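You operate a simulated robot arm through the tools that you are given. There is no shell and no other tool. Be economical: measure what you need, move in short steps, check, and stop when the job is done.

You are at the controls of a simulated robot arm. One attempt, no reset.

TASK
Read each sensor in the sensor tester and rack it, red or green.
Fine: their plastic handles stay cool; over 5 C off the block heat goes in the red rack, else the green; leave the sensor tester on.
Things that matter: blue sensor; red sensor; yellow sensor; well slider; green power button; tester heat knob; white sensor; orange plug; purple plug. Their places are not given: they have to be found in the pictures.

Only the result counts: the job must be done as asked and must still hold three seconds after the hand-in. Knocking over, shifting, dropping, spilling or breaking anything else fails it.

THE ROBOT
A 7-joint arm with a two-finger parallel gripper, fixed in place. Base frame: the origin is at the foot of the arm, x ahead of it, y to its left, z up; the work surface is at about z = 0.4. Readings come in cm, degrees, newtons and seconds.
With the tool pointing down near the work surface it reaches from about 24 to 62 cm from the base axis. Its first joint turns from -66.0 to 66.0 degrees. Payload 2.6 kg.
Tool frame: the origin (TCP) lies between the finger pads and is the grasp point; the fingertips stand 3 cm ahead of it; z points along the fingers, y is the line along which they close. The gripper opens to 9.4 cm. The fingers are 2.8 cm wide and 1 cm thick; the gripper's body (5 by 9.6 cm) begins 5.5 cm behind the TCP.
Orientation is that of the tool frame in the base frame, as a unit quaternion [x, y, z, w]. With the fingers straight down and closing along the base's y, the tool's x points along the base's -x, its y along +y and its z along -z.

THE INTERFACE
- The arm moves only by the tool drive_tool. Its argument "motion" is a list of rows, each a list of 7 numbers: the gripper command, from -1 (fully open) to 1 (shut), values between in proportion, then the shift along the tool's x, y, z in cm, then the turn, a rotation vector about the tool's x, y, z in degrees. In form: [[gripper, dx, dy, dz, rx, ry, rz], ...]. A call has 1 to 20 rows; each row is the pose to reach, as a shift and turn from the pose commanded when the call began, along the tool's axes at that moment. Each row takes 0.2 s and may step no farther than 5 cm and 8.6 degrees from the row before; otherwise, or with a gripper value out of range, the whole call is refused. Where a pose cannot be reached the arm comes as near as it can. A force on the tool above 70 N (or 10 N above the force at the start of the call, whichever is more), or a blocked arm, ends the call early, and 0.2 s more pass. Each finger travels about 7.2 cm/s and halts on what it meets, pressing with about 24 N; the grip force reading is that of the motor and also rises with nothing between the fingers. The clock runs only during rows and for 0.2 s after the last one: add rows that repeat a pose to give the fingers time. The reply holds the time, the measured pose of the TCP, the force on the tool along the base axes, the opening and the grip force, in the units named above and with some noise.
- Cameras (640 x 400 px; columns grow to the right, rows downward): "scene" is fixed at [3, 44.11, 56.28]; the picture's right is [-0.59, -0.81, 0.00], its down [-0.47, 0.34, -0.81] and it looks along [0.66, -0.48, -0.58] (base axes); focal length 327 px, centre (320, 200). "wrist" rides on the gripper at [-3.7, 0, -5.8] in the tool frame; the picture's right is [0.00, -1.00, 0.00], its down [0.97, 0.00, -0.24] and it looks along [0.24, 0.00, 0.97] (tool axes); focal length 218 px, centre (320, 200).
- grab_frame(camera): a new picture of that camera. It takes no simulated time.
- locate(camera, pixels): for up to 12 pixels [column, row] of the newest picture of that camera ("zoom" is the newest enlarged one), the place [x, y, z] in the base frame of the surface seen there, good to about 0.2 cm, but the place of the scene camera against the robot may be out by one fixed shift of up to 2.5 cm in any direction. It takes no simulated time.
- close_up(camera, box): a new picture of the part [left, top, right, bottom] of that camera's present view, enlarged. It takes no simulated time.
- close_job(): hands the job in; it is judged then, once.

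Work in short steps. Measure before you move; look again where a grasp or a placing could have gone wrong, and mend it. You have 80 turns and 34 pictures in all, those below and enlarged ones among them. Open the gripper and draw the arm clear of the work before you hand the job in, unless the task says otherwise; then end with one line.

The tools are called after "Call:" as a command line: name --pt "numbers of a row" for each row, then --argument value for the rest, lists and objects as JSON in quotes. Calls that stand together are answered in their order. drive_tool: Moves the arm, as the interface text tells. Its arguments: {"type":"object","properties":{"motion":{"type":"array","items":{"type":"array","items":{"type":"number"}}}},"required":["motion"]} The other tools are called the same way: grab_frame (camera) takes a picture; locate (camera, pixels) gives the place of the surface under pixels of a picture; close_up (camera, box) takes an enlarged picture of a part of a camera's view; close_job () hands the job in.

At the start:

```text
t: 0.0
position: [36.07, 0.85, 36.75]
orientation: [0.0, 1.0, 0.0, 0.0]
wrist_force: [0.1, -0.8, -0.2]
gripper_width: 9.39
finger_force: 0.0
```

scene: 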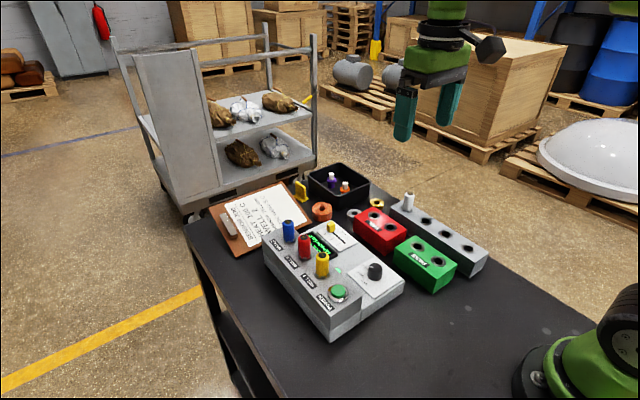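
wrist: 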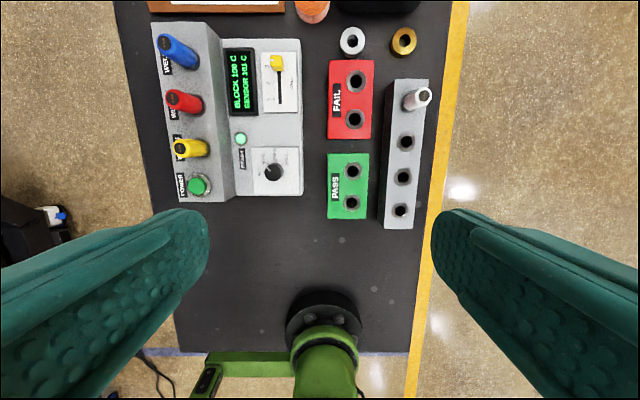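

The wrist view shows the tester (display near 243,80), slider (277,63), racks and the clipboard. I enlarge these to read them.

Call:
close_up --camera "wrist" --box '[140, 0, 310, 210]'

Call:
close_up --camera "scene" --box '[200, 160, 420, 340]'

Call:
close_up --camera "scene" --box '[210, 170, 310, 250]'

```text
1.90 times, centred on (225, 105) of wrist
```

zoom: 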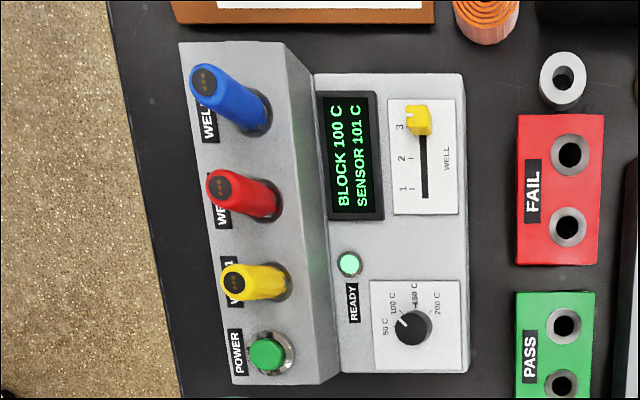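

```text
2.22 times, centred on (310, 250) of scene
```

zoom: 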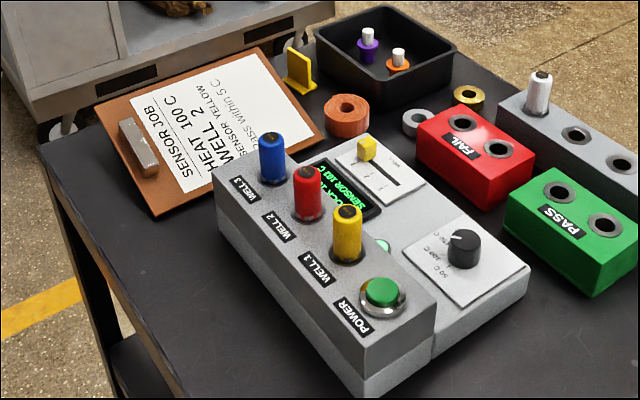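

```text
5.00 times, centred on (260, 210) of scene
```

zoom: 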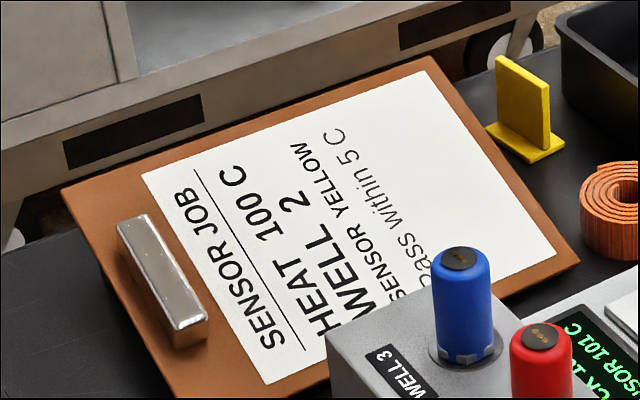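

The display reads BLOCK 100, SENSOR 101 with the slider at well 3 (blue), so blue is fine. The clipboard is an old single-sensor card. I measure the slider, sensors and holes in the wrist picture.

Call:
locate --camera "wrist" --pixels '[[277, 62], [280, 104], [266, 70], [165, 42], [173, 97], [180, 147], [271, 172], [242, 80], [196, 186], [290, 110], [230, 60], [210, 90]]'

Call:
locate --camera "wrist" --pixels '[[357, 81], [355, 120], [353, 171], [352, 203], [342, 68], [342, 135], [425, 93], [406, 143], [403, 177], [400, 211], [335, 212], [372, 63]]'

Call:
close_up --camera "wrist" --box '[310, 20, 450, 240]'

```text
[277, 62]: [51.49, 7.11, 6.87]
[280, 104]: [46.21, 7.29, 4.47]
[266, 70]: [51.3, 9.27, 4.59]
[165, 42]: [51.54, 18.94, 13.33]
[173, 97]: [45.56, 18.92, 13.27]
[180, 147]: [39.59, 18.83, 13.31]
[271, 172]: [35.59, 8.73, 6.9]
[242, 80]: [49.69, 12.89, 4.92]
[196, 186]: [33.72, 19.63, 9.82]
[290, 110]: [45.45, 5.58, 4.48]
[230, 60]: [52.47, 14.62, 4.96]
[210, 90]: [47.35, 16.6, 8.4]
```

```text
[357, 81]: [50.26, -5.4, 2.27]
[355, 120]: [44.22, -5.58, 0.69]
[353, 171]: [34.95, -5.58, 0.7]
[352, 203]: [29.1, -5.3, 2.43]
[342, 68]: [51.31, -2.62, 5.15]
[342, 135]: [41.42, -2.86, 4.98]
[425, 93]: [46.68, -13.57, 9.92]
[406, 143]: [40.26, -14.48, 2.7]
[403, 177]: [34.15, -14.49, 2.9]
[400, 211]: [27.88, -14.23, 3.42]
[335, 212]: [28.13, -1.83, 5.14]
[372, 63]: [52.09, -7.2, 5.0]
```

```text
1.82 times, centred on (380, 130) of wrist
```

zoom: 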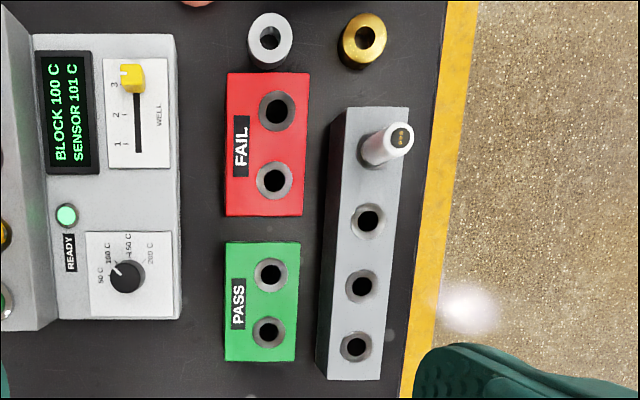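

The slider knob is at about (51.5, 7.1, top 6.9), sensors about 6 cm apart at y=18.9. I move over the slider with the fingers partly closed and look again.

Call:
drive_tool --pt "0.1 -3 1.25 4 0 0 0" --pt "0.1 -6 2.5 8 0 0 0" --pt "0.1 -9 3.75 12 0 0 0" --pt "0.1 -12 5 16 0 0 0" --pt "0.1 -15.3 6.25 20 0 0 0" --pt "0.1 -15.3 6.25 21 0 0 0"

Call:
grab_frame --camera "wrist"

```text
refused: row 1 steps farther than a row can; nothing moved
```

```text
27 pictures are left
```

wrist: 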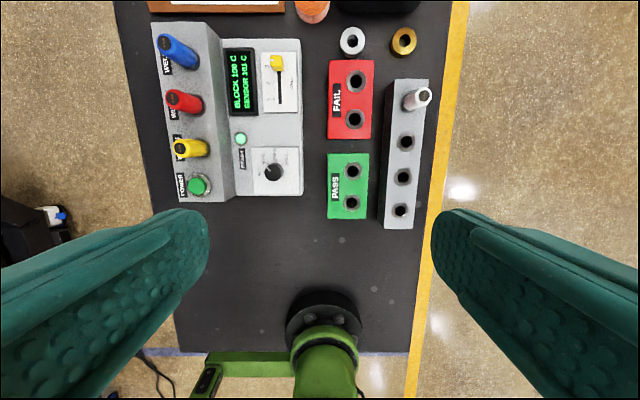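

The step was slightly over 5 cm; I repeat it in smaller steps.

Call:
drive_tool --pt "0.1 -2.5 1 3.4 0 0 0" --pt "0.1 -5 2 6.8 0 0 0" --pt "0.1 -7.5 3 10.2 0 0 0" --pt "0.1 -10 4 13.6 0 0 0" --pt "0.1 -12.5 5 17 0 0 0" --pt "0.1 -15 6.2 20 0 0 0" --pt "0.1 -15.3 6.25 21 0 0 0" --pt "0.1 -15.3 6.25 21 0 0 0"

Call:
grab_frame --camera "wrist"

```text
t: 1.8
position: [51.37, 7.06, 15.73]
orientation: [0.001, 1.0, 0.0, 0.0]
wrist_force: [0.1, -0.3, 0.9]
gripper_width: 4.2
finger_force: 0.0
```

```text
26 pictures are left
```

wrist: 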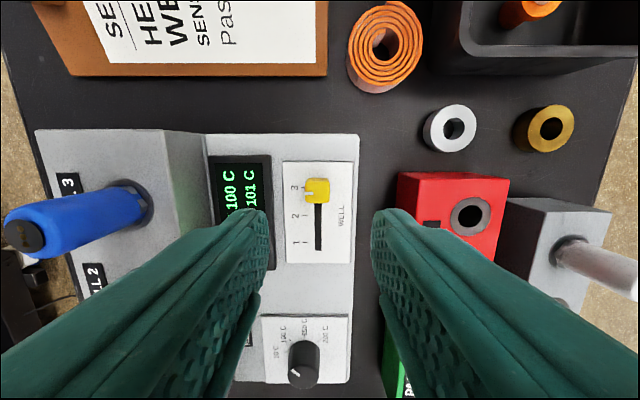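

The slider knob is at (317,190); ticks 3/2/1 at about rows 188/215/242. I locate these and the blue sensor well.

Call:
locate --camera "wrist" --pixels '[[317, 186], [309, 189], [308, 215], [309, 242], [318, 248], [327, 186], [307, 186], [318, 199], [25, 235], [135, 205], [468, 216]]'

```text
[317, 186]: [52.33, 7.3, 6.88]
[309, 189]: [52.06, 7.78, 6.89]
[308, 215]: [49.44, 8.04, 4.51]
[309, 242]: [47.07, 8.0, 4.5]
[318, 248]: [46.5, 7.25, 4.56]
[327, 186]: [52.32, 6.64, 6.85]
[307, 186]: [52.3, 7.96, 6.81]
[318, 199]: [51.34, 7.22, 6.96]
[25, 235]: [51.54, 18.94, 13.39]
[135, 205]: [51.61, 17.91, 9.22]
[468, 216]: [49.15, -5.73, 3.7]
```

Knob centre is about (51.9, 7.25), ticks spaced 2.45 cm. I descend, grip it gently and slide it to well 2, then release and look.

Call:
drive_tool --pt "0.1 -0.5 0.2 3.5 0 0 0" --pt "0.1 -0.5 0.2 7.3 0 0 0" --pt "0.1 -0.5 0.2 7.3 0 0 0" --pt "0.6 -0.5 0.2 7.3 0 0 0" --pt "0.8 -0.5 0.2 7.3 0 0 0" --pt "0.8 -0.5 0.2 7.3 0 0 0" --pt "0.8 0.2 0.2 7.3 0 0 0" --pt "0.8 1.0 0.2 7.3 0 0 0" --pt "0.8 1.95 0.2 7.3 0 0 0" --pt "0.8 1.95 0.2 7.3 0 0 0"

Call:
grab_frame --camera "scene"

```text
t: 4.0
position: [49.36, 7.21, 8.41]
orientation: [0.001, 1.0, 0.0, 0.0]
wrist_force: [1.3, -0.4, -0.6]
gripper_width: 1.75
finger_force: 44.8
```

```text
25 pictures are left
```

scene: 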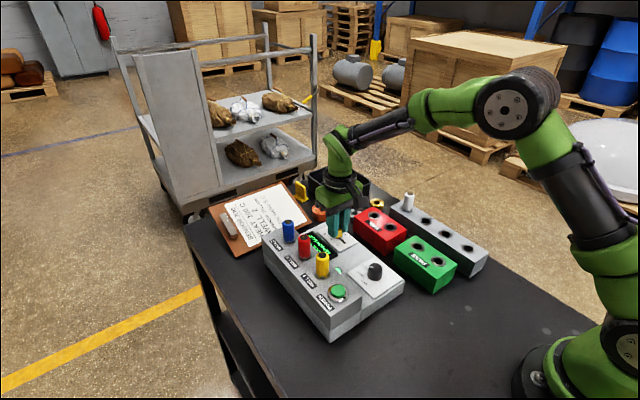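

The knob moved; I read the display at (322,245) in the scene view.

Call:
close_up --camera "scene" --box '[290, 215, 370, 265]'

```text
8.00 times, centred on (330, 240) of scene
```

zoom: 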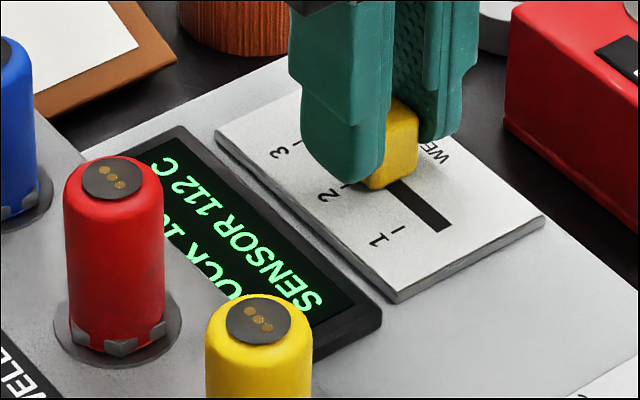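

Well 2 (red) reads 112 C: fails. I slide on to well 1 and read again.

Call:
drive_tool --pt "0.8 0.8 0 0 0 0 0" --pt "0.8 1.6 0 0 0 0 0" --pt "0.8 2.42 0 0 0 0 0" --pt "0.8 2.42 0 0 0 0 0" --pt "0.8 2.42 0 0 0 0 0"

Call:
close_up --camera "scene" --box '[290, 215, 370, 265]'

```text
t: 5.2
position: [46.99, 7.15, 8.42]
orientation: [-0.001, 1.0, -0.001, 0.001]
wrist_force: [18.4, 3.3, -18.1]
gripper_width: 1.77
finger_force: 44.6
```

```text
8.00 times, centred on (330, 240) of scene
```

zoom: 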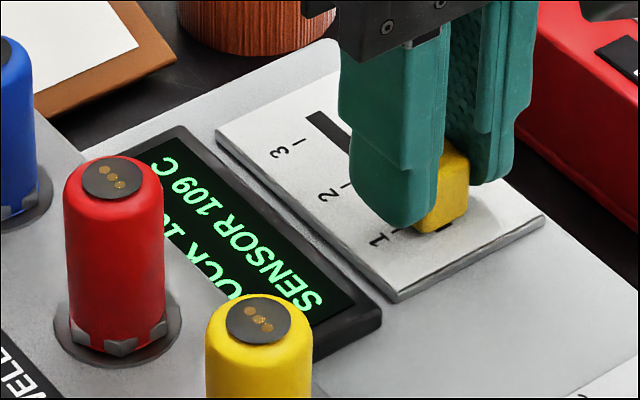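

Well 1 (yellow) reads 109 C. I release, rise and re-read after the time passed to be sure it isn't a transient.

Call:
drive_tool --pt "0.4 -0.1 0 0 0 0 0" --pt "0.1 -0.1 0 0 0 0 0" --pt "0.1 -0.1 0 0 0 0 0" --pt "0.1 -0.1 0 -4 0 0 0" --pt "0.1 -0.1 0 -8 0 0 0" --pt "0.1 -0.1 0 -12.5 0 0 0" --pt "0.1 -0.1 0 -12.5 0 0 0"

Call:
grab_frame --camera "wrist"

```text
t: 6.8
position: [47.18, 7.41, 20.93]
orientation: [-0.001, 1.0, 0.0, -0.001]
wrist_force: [-0.6, -1.1, 0.1]
gripper_width: 4.22
finger_force: 0.0
```

```text
22 pictures are left
```

wrist: 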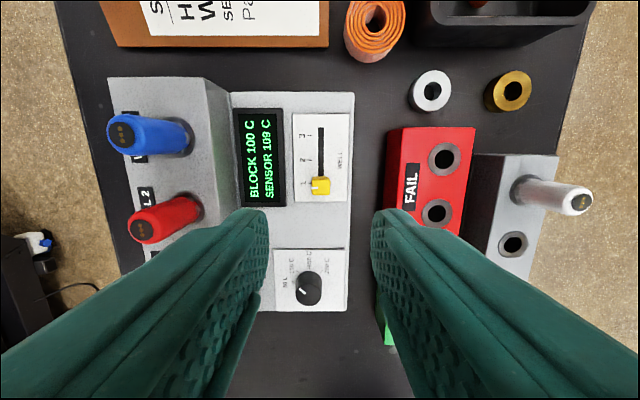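

Block 100, yellow 109: confirmed. Red and yellow go to the red rack, blue to green. I locate the hole rims (447,158), (437,213) and the sensors.

Call:
locate --camera "wrist" --pixels '[[429, 158], [465, 158], [447, 143], [447, 175], [420, 213], [453, 213], [437, 200], [437, 228], [123, 134], [143, 231], [187, 138], [197, 208]]'

Call:
close_up --camera "wrist" --box '[370, 110, 490, 240]'

```text
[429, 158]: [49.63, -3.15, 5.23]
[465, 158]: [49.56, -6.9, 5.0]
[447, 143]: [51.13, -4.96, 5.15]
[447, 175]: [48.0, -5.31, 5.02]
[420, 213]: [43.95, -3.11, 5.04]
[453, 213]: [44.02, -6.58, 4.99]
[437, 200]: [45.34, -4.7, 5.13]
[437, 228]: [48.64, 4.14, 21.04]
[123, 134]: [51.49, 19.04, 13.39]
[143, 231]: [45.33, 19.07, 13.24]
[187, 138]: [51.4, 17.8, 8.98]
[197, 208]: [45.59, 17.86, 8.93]
```

```text
3.08 times, centred on (430, 175) of wrist
```

zoom: 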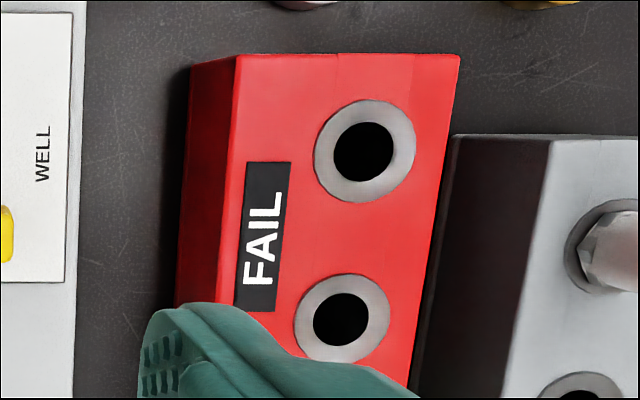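

Hole centres are about (49.6,-4.75) and (44.05,-4.8), rack top 5.1; red sensor at (45.5,18.95), top 13.3. I go above red, descend and grip its handle.

Call:
drive_tool --pt "-0.1 0.5 4 0 0 0 0" --pt "-0.1 1.0 8 0 0 0 0" --pt "-0.1 1.6 11.65 0 0 0 0" --pt "-0.1 1.6 11.65 2 0 0 0" --pt "-0.1 1.6 11.65 5.5 0 0 0" --pt "-0.1 1.6 11.65 8.7 0 0 0" --pt "-0.1 1.6 11.65 8.7 0 0 0" --pt "0.6 1.6 11.65 8.7 0 0 0" --pt "0.8 1.6 11.65 8.7 0 0 0" --pt "0.8 1.6 11.65 8.7 0 0 0"

Call:
grab_frame --camera "scene"

```text
t: 9.0
position: [45.52, 18.99, 12.34]
orientation: [0.0, 1.0, 0.0, 0.001]
wrist_force: [-0.1, -0.5, 0.1]
gripper_width: 2.38
finger_force: 23.8
```

```text
20 pictures are left
```

scene: 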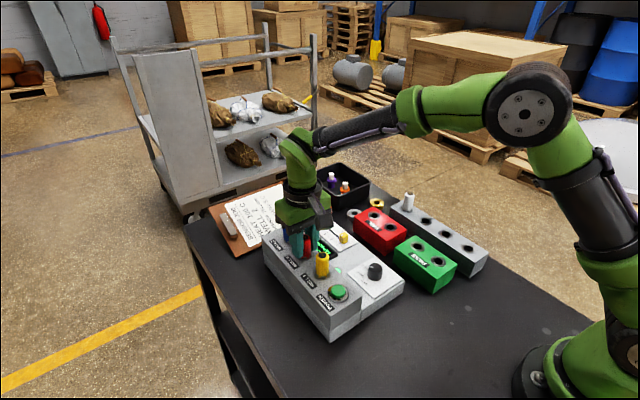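

Red is gripped (2.38 cm). I lift it straight up 8 cm and check.

Call:
drive_tool --pt "0.8 0 0 -1.5 0 0 0" --pt "0.8 0 0 -3.5 0 0 0" --pt "0.8 0 0 -6 0 0 0" --pt "0.8 0 0 -8.5 0 0 0" --pt "0.8 0 0 -8.5 0 0 0"

Call:
close_up --camera "scene" --box '[240, 180, 400, 280]'

```text
t: 10.2
position: [45.35, 18.94, 20.76]
orientation: [0.0, 1.0, 0.0, 0.0]
wrist_force: [0.4, -0.8, -0.2]
gripper_width: 2.37
finger_force: 24.0
```

```text
4.00 times, centred on (320, 230) of scene
```

zoom: 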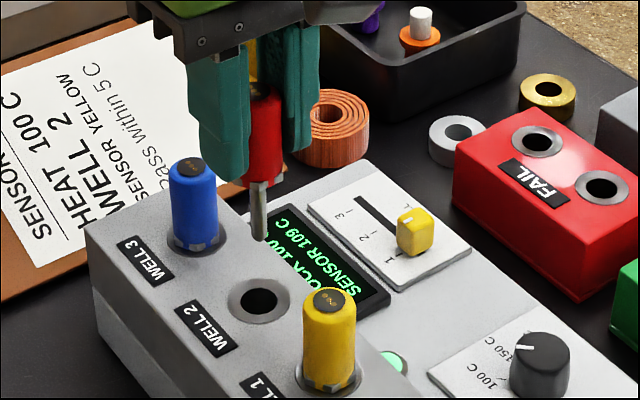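

Red is out, probe straight. I carry it at this height over the far red hole.

Call:
drive_tool --pt "0.8 -0.6 -4 0 0 0 0" --pt "0.8 -1.3 -8.5 0 0 0 0" --pt "0.8 -2 -13 0 0 0 0" --pt "0.8 -2.8 -17.5 0 0 0 0" --pt "0.8 -3.6 -21.5 0 0 0 0" --pt "0.8 -4.1 -23.7 0 0 0 0" --pt "0.8 -4.1 -23.7 0 0 0 0" --pt "0.8 -4.1 -23.7 0 0 0 0"

Call:
grab_frame --camera "wrist"

```text
t: 12.0
position: [49.68, -4.81, 20.73]
orientation: [0.0, 1.0, 0.0, 0.0]
wrist_force: [0.3, 0.4, 0.2]
gripper_width: 2.37
finger_force: 23.7
```

```text
18 pictures are left
```

wrist: 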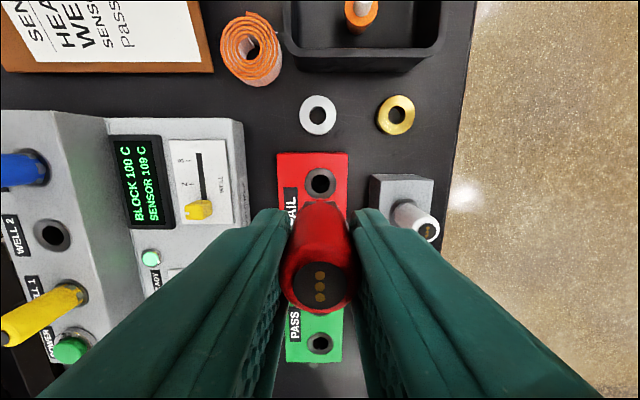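

The hole is at about (320,182). I locate its rim points for exact centring.

Call:
locate --camera "wrist" --pixels '[[307, 183], [334, 183], [320, 170], [320, 196], [308, 344], [332, 344]]'

Call:
close_up --camera "wrist" --box '[270, 150, 370, 212]'

```text
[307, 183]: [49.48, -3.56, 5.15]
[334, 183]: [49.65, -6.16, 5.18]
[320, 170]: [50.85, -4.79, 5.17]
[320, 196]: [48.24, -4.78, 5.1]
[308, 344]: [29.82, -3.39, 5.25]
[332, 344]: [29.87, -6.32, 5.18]
```

```text
6.40 times, centred on (320, 181) of wrist
```

zoom: 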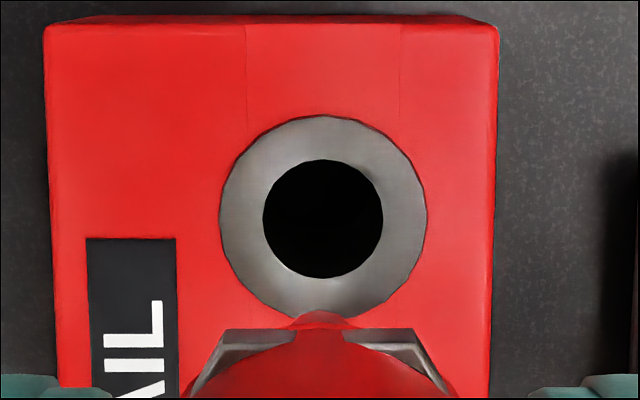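

Hole centre is (49.5,-4.83), within 0.1–0.2 cm of the tool. I lower the sensor into it, creeping near the seat.

Call:
drive_tool --pt "0.8 0.12 0 3 0 0 0" --pt "0.8 0.12 0 6 0 0 0" --pt "0.8 0.12 0 8 0 0 0" --pt "0.8 0.12 0 9.5 0 0 0" --pt "0.8 0.12 0 10.5 0 0 0" --pt "0.8 0.12 0 11.2 0 0 0" --pt "0.8 0.12 0 11.5 0 0 0" --pt "0.8 0.12 0 11.5 0 0 0"

Call:
close_up --camera "scene" --box '[320, 180, 440, 255]'

```text
t: 13.8
position: [49.53, -4.8, 9.25]
orientation: [0.001, 1.0, 0.001, 0.001]
wrist_force: [-1.5, 1.3, 16.7]
gripper_width: 2.38
finger_force: 23.3
```

```text
5.33 times, centred on (380, 218) of scene
```

zoom: 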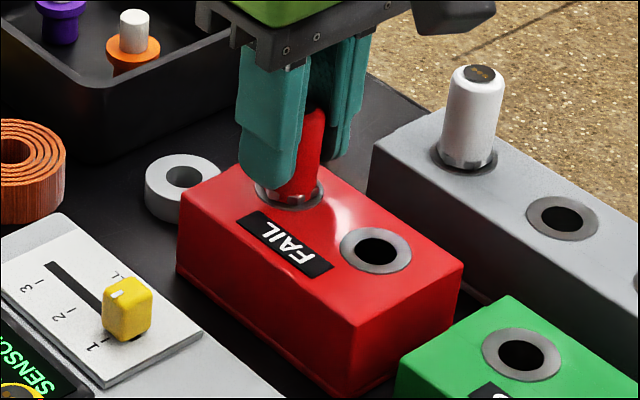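

It has seated with light contact (16.7 N at z 9.25). I release, rise and check.

Call:
drive_tool --pt "0.8 0 0 -0.1 0 0 0" --pt "0.4 0 0 -0.1 0 0 0" --pt "0.0 0 0 -0.1 0 0 0" --pt "0.0 0 0 -0.1 0 0 0" --pt "0.0 0 0 -4 0 0 0" --pt "0.0 0 0 -8 0 0 0" --pt "0.0 0 0 -12 0 0 0" --pt "0.0 0 0 -12 0 0 0"

Call:
close_up --camera "scene" --box '[280, 180, 480, 305]'

```text
t: 15.6
position: [49.63, -4.58, 21.21]
orientation: [0.0, 1.0, 0.0, 0.0]
wrist_force: [-0.5, -0.2, -0.4]
gripper_width: 4.71
finger_force: 0.0
```

```text
3.20 times, centred on (380, 242) of scene
```

zoom: 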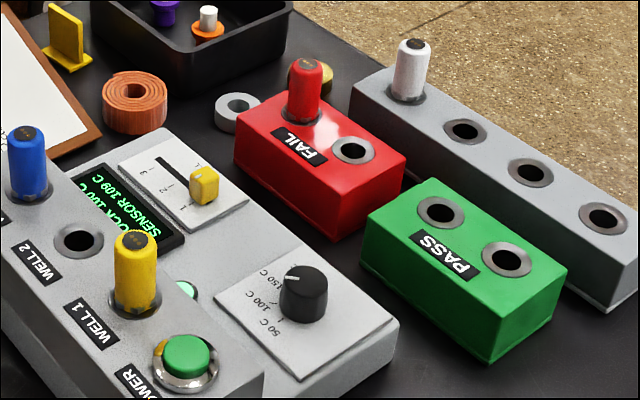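

Red is seated. Next I go to yellow at (39.55,18.95), descend and grip.

Call:
drive_tool --pt "0.0 1.8 4.4 0 0 0 0" --pt "0.0 3.6 8.8 0 0 0 0" --pt "0.0 5.4 13.2 0 0 0 0" --pt "0.0 7.2 17.6 0 0 0 0" --pt "0.0 9.0 21.6 0 0 0 0" --pt "-0.1 9.95 23.7 0 0 0 0" --pt "-0.1 9.95 23.7 0 0 0 0" --pt "-0.1 9.95 23.7 3 0 0 0" --pt "-0.1 9.95 23.7 6 0 0 0" --pt "-0.1 9.95 23.7 8.9 0 0 0" --pt "-0.1 9.95 23.7 8.9 0 0 0" --pt "0.6 9.95 23.7 8.9 0 0 0" --pt "0.8 9.95 23.7 8.9 0 0 0" --pt "0.8 9.95 23.7 8.9 0 0 0"

```text
t: 18.6
position: [39.52, 18.88, 12.36]
orientation: [0.0, 1.0, 0.0, 0.0]
wrist_force: [-0.2, 0.1, 0.2]
gripper_width: 2.37
finger_force: 23.6
```

Yellow gripped. I lift it and carry it over the near red hole (~43.98,-4.87).

Call:
drive_tool --pt "0.8 0 0 -1.5 0 0 0" --pt "0.8 0 0 -3.5 0 0 0" --pt "0.8 0 0 -6 0 0 0" --pt "0.8 0 0 -8.5 0 0 0" --pt "0.8 -0.7 -4 -8.5 0 0 0" --pt "0.8 -1.5 -8.5 -8.5 0 0 0" --pt "0.8 -2.3 -13 -8.5 0 0 0" --pt "0.8 -3.1 -17.5 -8.5 0 0 0" --pt "0.8 -3.9 -21.5 -8.5 0 0 0" --pt "0.8 -4.45 -23.75 -8.5 0 0 0" --pt "0.8 -4.45 -23.75 -8.5 0 0 0" --pt "0.8 -4.45 -23.75 -8.5 0 0 0"

Call:
close_up --camera "wrist" --box '[240, 110, 400, 210]'

```text
t: 21.2
position: [44.04, -4.89, 20.83]
orientation: [0.0, 1.0, 0.0, 0.0]
wrist_force: [-0.2, 0.1, -0.3]
gripper_width: 2.36
finger_force: 24.1
```

```text
4.00 times, centred on (320, 160) of wrist
```

zoom: 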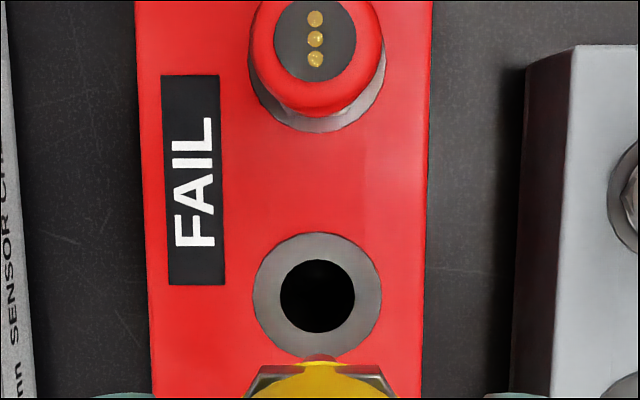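

The ring centres at (319,184), nearly the same as before. I adjust 0.1 cm and lower yellow in.

Call:
drive_tool --pt "0.8 0.13 0.07 3 0 0 0" --pt "0.8 0.13 0.07 6 0 0 0" --pt "0.8 0.13 0.07 8 0 0 0" --pt "0.8 0.13 0.07 9.5 0 0 0" --pt "0.8 0.13 0.07 10.5 0 0 0" --pt "0.8 0.13 0.07 11.2 0 0 0" --pt "0.8 0.13 0.07 11.55 0 0 0" --pt "0.8 0.13 0.07 11.55 0 0 0"

```text
t: 23.0
position: [44.02, -4.73, 9.32]
orientation: [0.0, 1.0, 0.0, 0.003]
wrist_force: [1.7, 0.9, 15.6]
gripper_width: 2.35
finger_force: 24.3
```

Same seating reading as red. I release, rise and check the picture.

Call:
drive_tool --pt "0.8 0 0 -0.1 0 0 0" --pt "0.4 0 0 -0.1 0 0 0" --pt "0.0 0 0 -0.1 0 0 0" --pt "0.0 0 0 -0.1 0 0 0" --pt "0.0 0 0 -4 0 0 0" --pt "0.0 0 0 -8 0 0 0" --pt "0.0 0 0 -12 0 0 0" --pt "0.0 0 0 -12 0 0 0"

Call:
close_up --camera "scene" --box '[280, 180, 480, 305]'

```text
t: 24.8
position: [44.12, -4.58, 21.3]
orientation: [0.0, 1.0, 0.0, 0.0]
wrist_force: [0.3, 0.6, -0.3]
gripper_width: 4.7
finger_force: 0.0
```

```text
3.20 times, centred on (380, 242) of scene
```

zoom: 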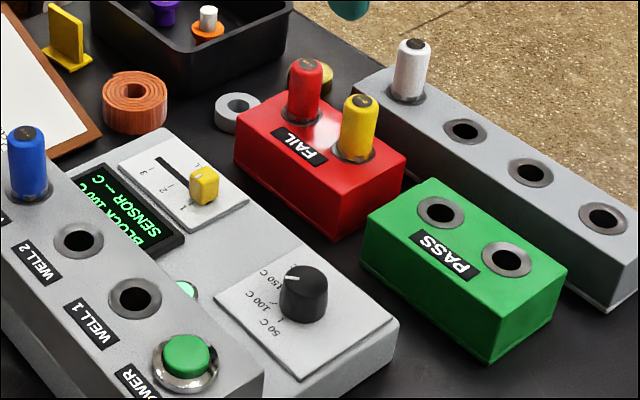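

Both seated. Now blue at (51.5,18.95): approach, descend, grip.

Call:
drive_tool --pt "0.0 -1.4 4.4 0 0 0 0" --pt "0.0 -2.8 8.8 0 0 0 0" --pt "0.0 -4.2 13.2 0 0 0 0" --pt "0.0 -5.6 17.6 0 0 0 0" --pt "0.0 -6.8 21.6 0 0 0 0" --pt "-0.1 -7.45 23.65 0 0 0 0" --pt "-0.1 -7.45 23.65 0 0 0 0" --pt "-0.1 -7.45 23.65 3 0 0 0" --pt "-0.1 -7.45 23.65 6 0 0 0" --pt "-0.1 -7.45 23.65 8.9 0 0 0" --pt "-0.1 -7.45 23.65 8.9 0 0 0" --pt "0.6 -7.45 23.65 8.9 0 0 0" --pt "0.8 -7.45 23.65 8.9 0 0 0" --pt "0.8 -7.45 23.65 8.9 0 0 0"

```text
t: 27.8
position: [51.28, 18.86, 12.39]
orientation: [0.0, 1.0, 0.0, 0.0]
wrist_force: [0.0, -0.4, -0.1]
gripper_width: 2.35
finger_force: 24.1
```

Blue gripped. I lift and carry it over the far green hole (~35.4,-4.85).

Call:
drive_tool --pt "0.8 0 0 -1.5 0 0 0" --pt "0.8 0 0 -3.5 0 0 0" --pt "0.8 0 0 -6 0 0 0" --pt "0.8 0 0 -8.5 0 0 0" --pt "0.8 2.4 -3.6 -8.5 0 0 0" --pt "0.8 4.8 -7.2 -8.5 0 0 0" --pt "0.8 7.2 -10.8 -8.5 0 0 0" --pt "0.8 9.6 -14.4 -8.5 0 0 0" --pt "0.8 12 -18 -8.5 0 0 0" --pt "0.8 14.4 -21.6 -8.5 0 0 0" --pt "0.8 16 -23.75 -8.5 0 0 0" --pt "0.8 16 -23.75 -8.5 0 0 0" --pt "0.8 16 -23.75 -8.5 0 0 0"

Call:
close_up --camera "wrist" --box '[240, 110, 400, 210]'

```text
t: 30.6
position: [35.22, -4.77, 20.75]
orientation: [0.0, 1.0, -0.001, 0.001]
wrist_force: [0.1, -0.5, -0.2]
gripper_width: 2.36
finger_force: 23.8
```

```text
4.00 times, centred on (320, 160) of wrist
```

zoom: 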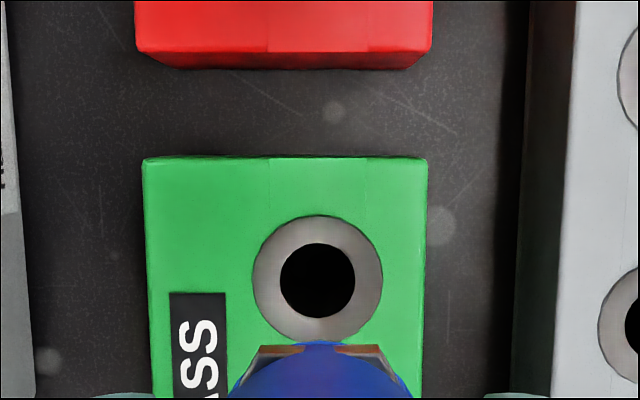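

The ring centre is at row 179.8 instead of ~184.5, so I must shift +0.47 cm in x; then lower blue.

Call:
drive_tool --pt "0.8 -0.47 0.06 3 0 0 0" --pt "0.8 -0.47 0.06 6 0 0 0" --pt "0.8 -0.47 0.06 8 0 0 0" --pt "0.8 -0.47 0.06 9.5 0 0 0" --pt "0.8 -0.47 0.06 10.5 0 0 0" --pt "0.8 -0.47 0.06 11.2 0 0 0" --pt "0.8 -0.47 0.06 11.55 0 0 0" --pt "0.8 -0.47 0.06 11.55 0 0 0"

```text
t: 32.4
position: [35.83, -4.75, 9.48]
orientation: [0.0, 1.0, 0.0, 0.002]
wrist_force: [0.1, -0.6, 12.6]
gripper_width: 2.36
finger_force: 24.0
```

Seated like the others. I release, rise and check.

Call:
drive_tool --pt "0.8 0 0 -0.1 0 0 0" --pt "0.4 0 0 -0.1 0 0 0" --pt "0.0 0 0 -0.1 0 0 0" --pt "0.0 0 0 -0.1 0 0 0" --pt "0.0 0 0 -4 0 0 0" --pt "0.0 0 0 -8 0 0 0" --pt "0.0 0 0 -12 0 0 0" --pt "0.0 0 0 -12 0 0 0"

Call:
close_up --camera "scene" --box '[260, 180, 500, 330]'

```text
t: 34.2
position: [35.85, -4.8, 21.42]
orientation: [0.0, 1.0, 0.0, 0.0]
wrist_force: [0.0, 0.0, 0.5]
gripper_width: 4.72
finger_force: 0.1
```

```text
2.67 times, centred on (380, 255) of scene
```

zoom: 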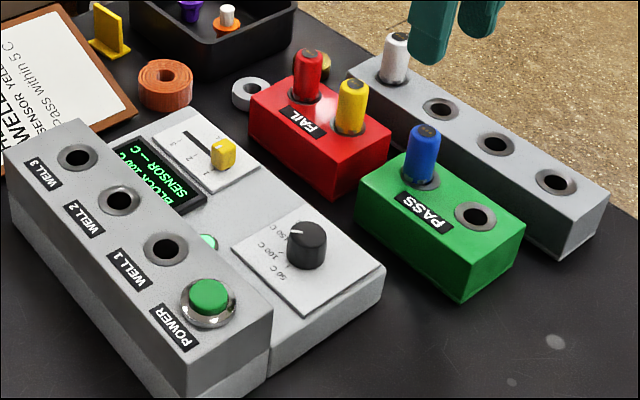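

All three sensors from the tester are racked (red and yellow in FAIL, blue in PASS); the tester is on, and the white one was never in the tester, so it stays in its holder. I open up and draw the arm clear.

Call:
drive_tool --pt "-0.5 0 1 -4 0 0 0" --pt "-1 0 2.5 -8 0 0 0" --pt "-1 0 4 -12 0 0 0" --pt "-1 0 5.5 -15 0 0 0" --pt "-1 0 5.5 -15 0 0 0"

Call:
grab_frame --camera "wrist"

```text
t: 35.4
position: [35.73, 0.71, 36.48]
orientation: [-0.001, 1.0, -0.001, -0.001]
wrist_force: [-0.4, 0.2, -0.5]
gripper_width: 9.4
finger_force: 0.0
```

```text
10 pictures are left
```

wrist: 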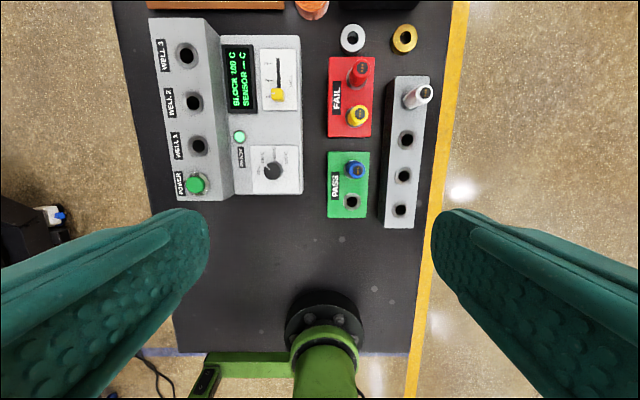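

The wrist view shows all seated, READY light on, display on. Handing in.

Call:
close_job

```text
The job is handed in.
```

I read the three sensors in the tester against the 100 C block: red (112 C) and yellow (109 C) are in the red rack, blue (101 C) is in the green rack, and the tester is still on; I took "each sensor in the sensor tester" to mean those three, so I left the white sensor unread in its holder.
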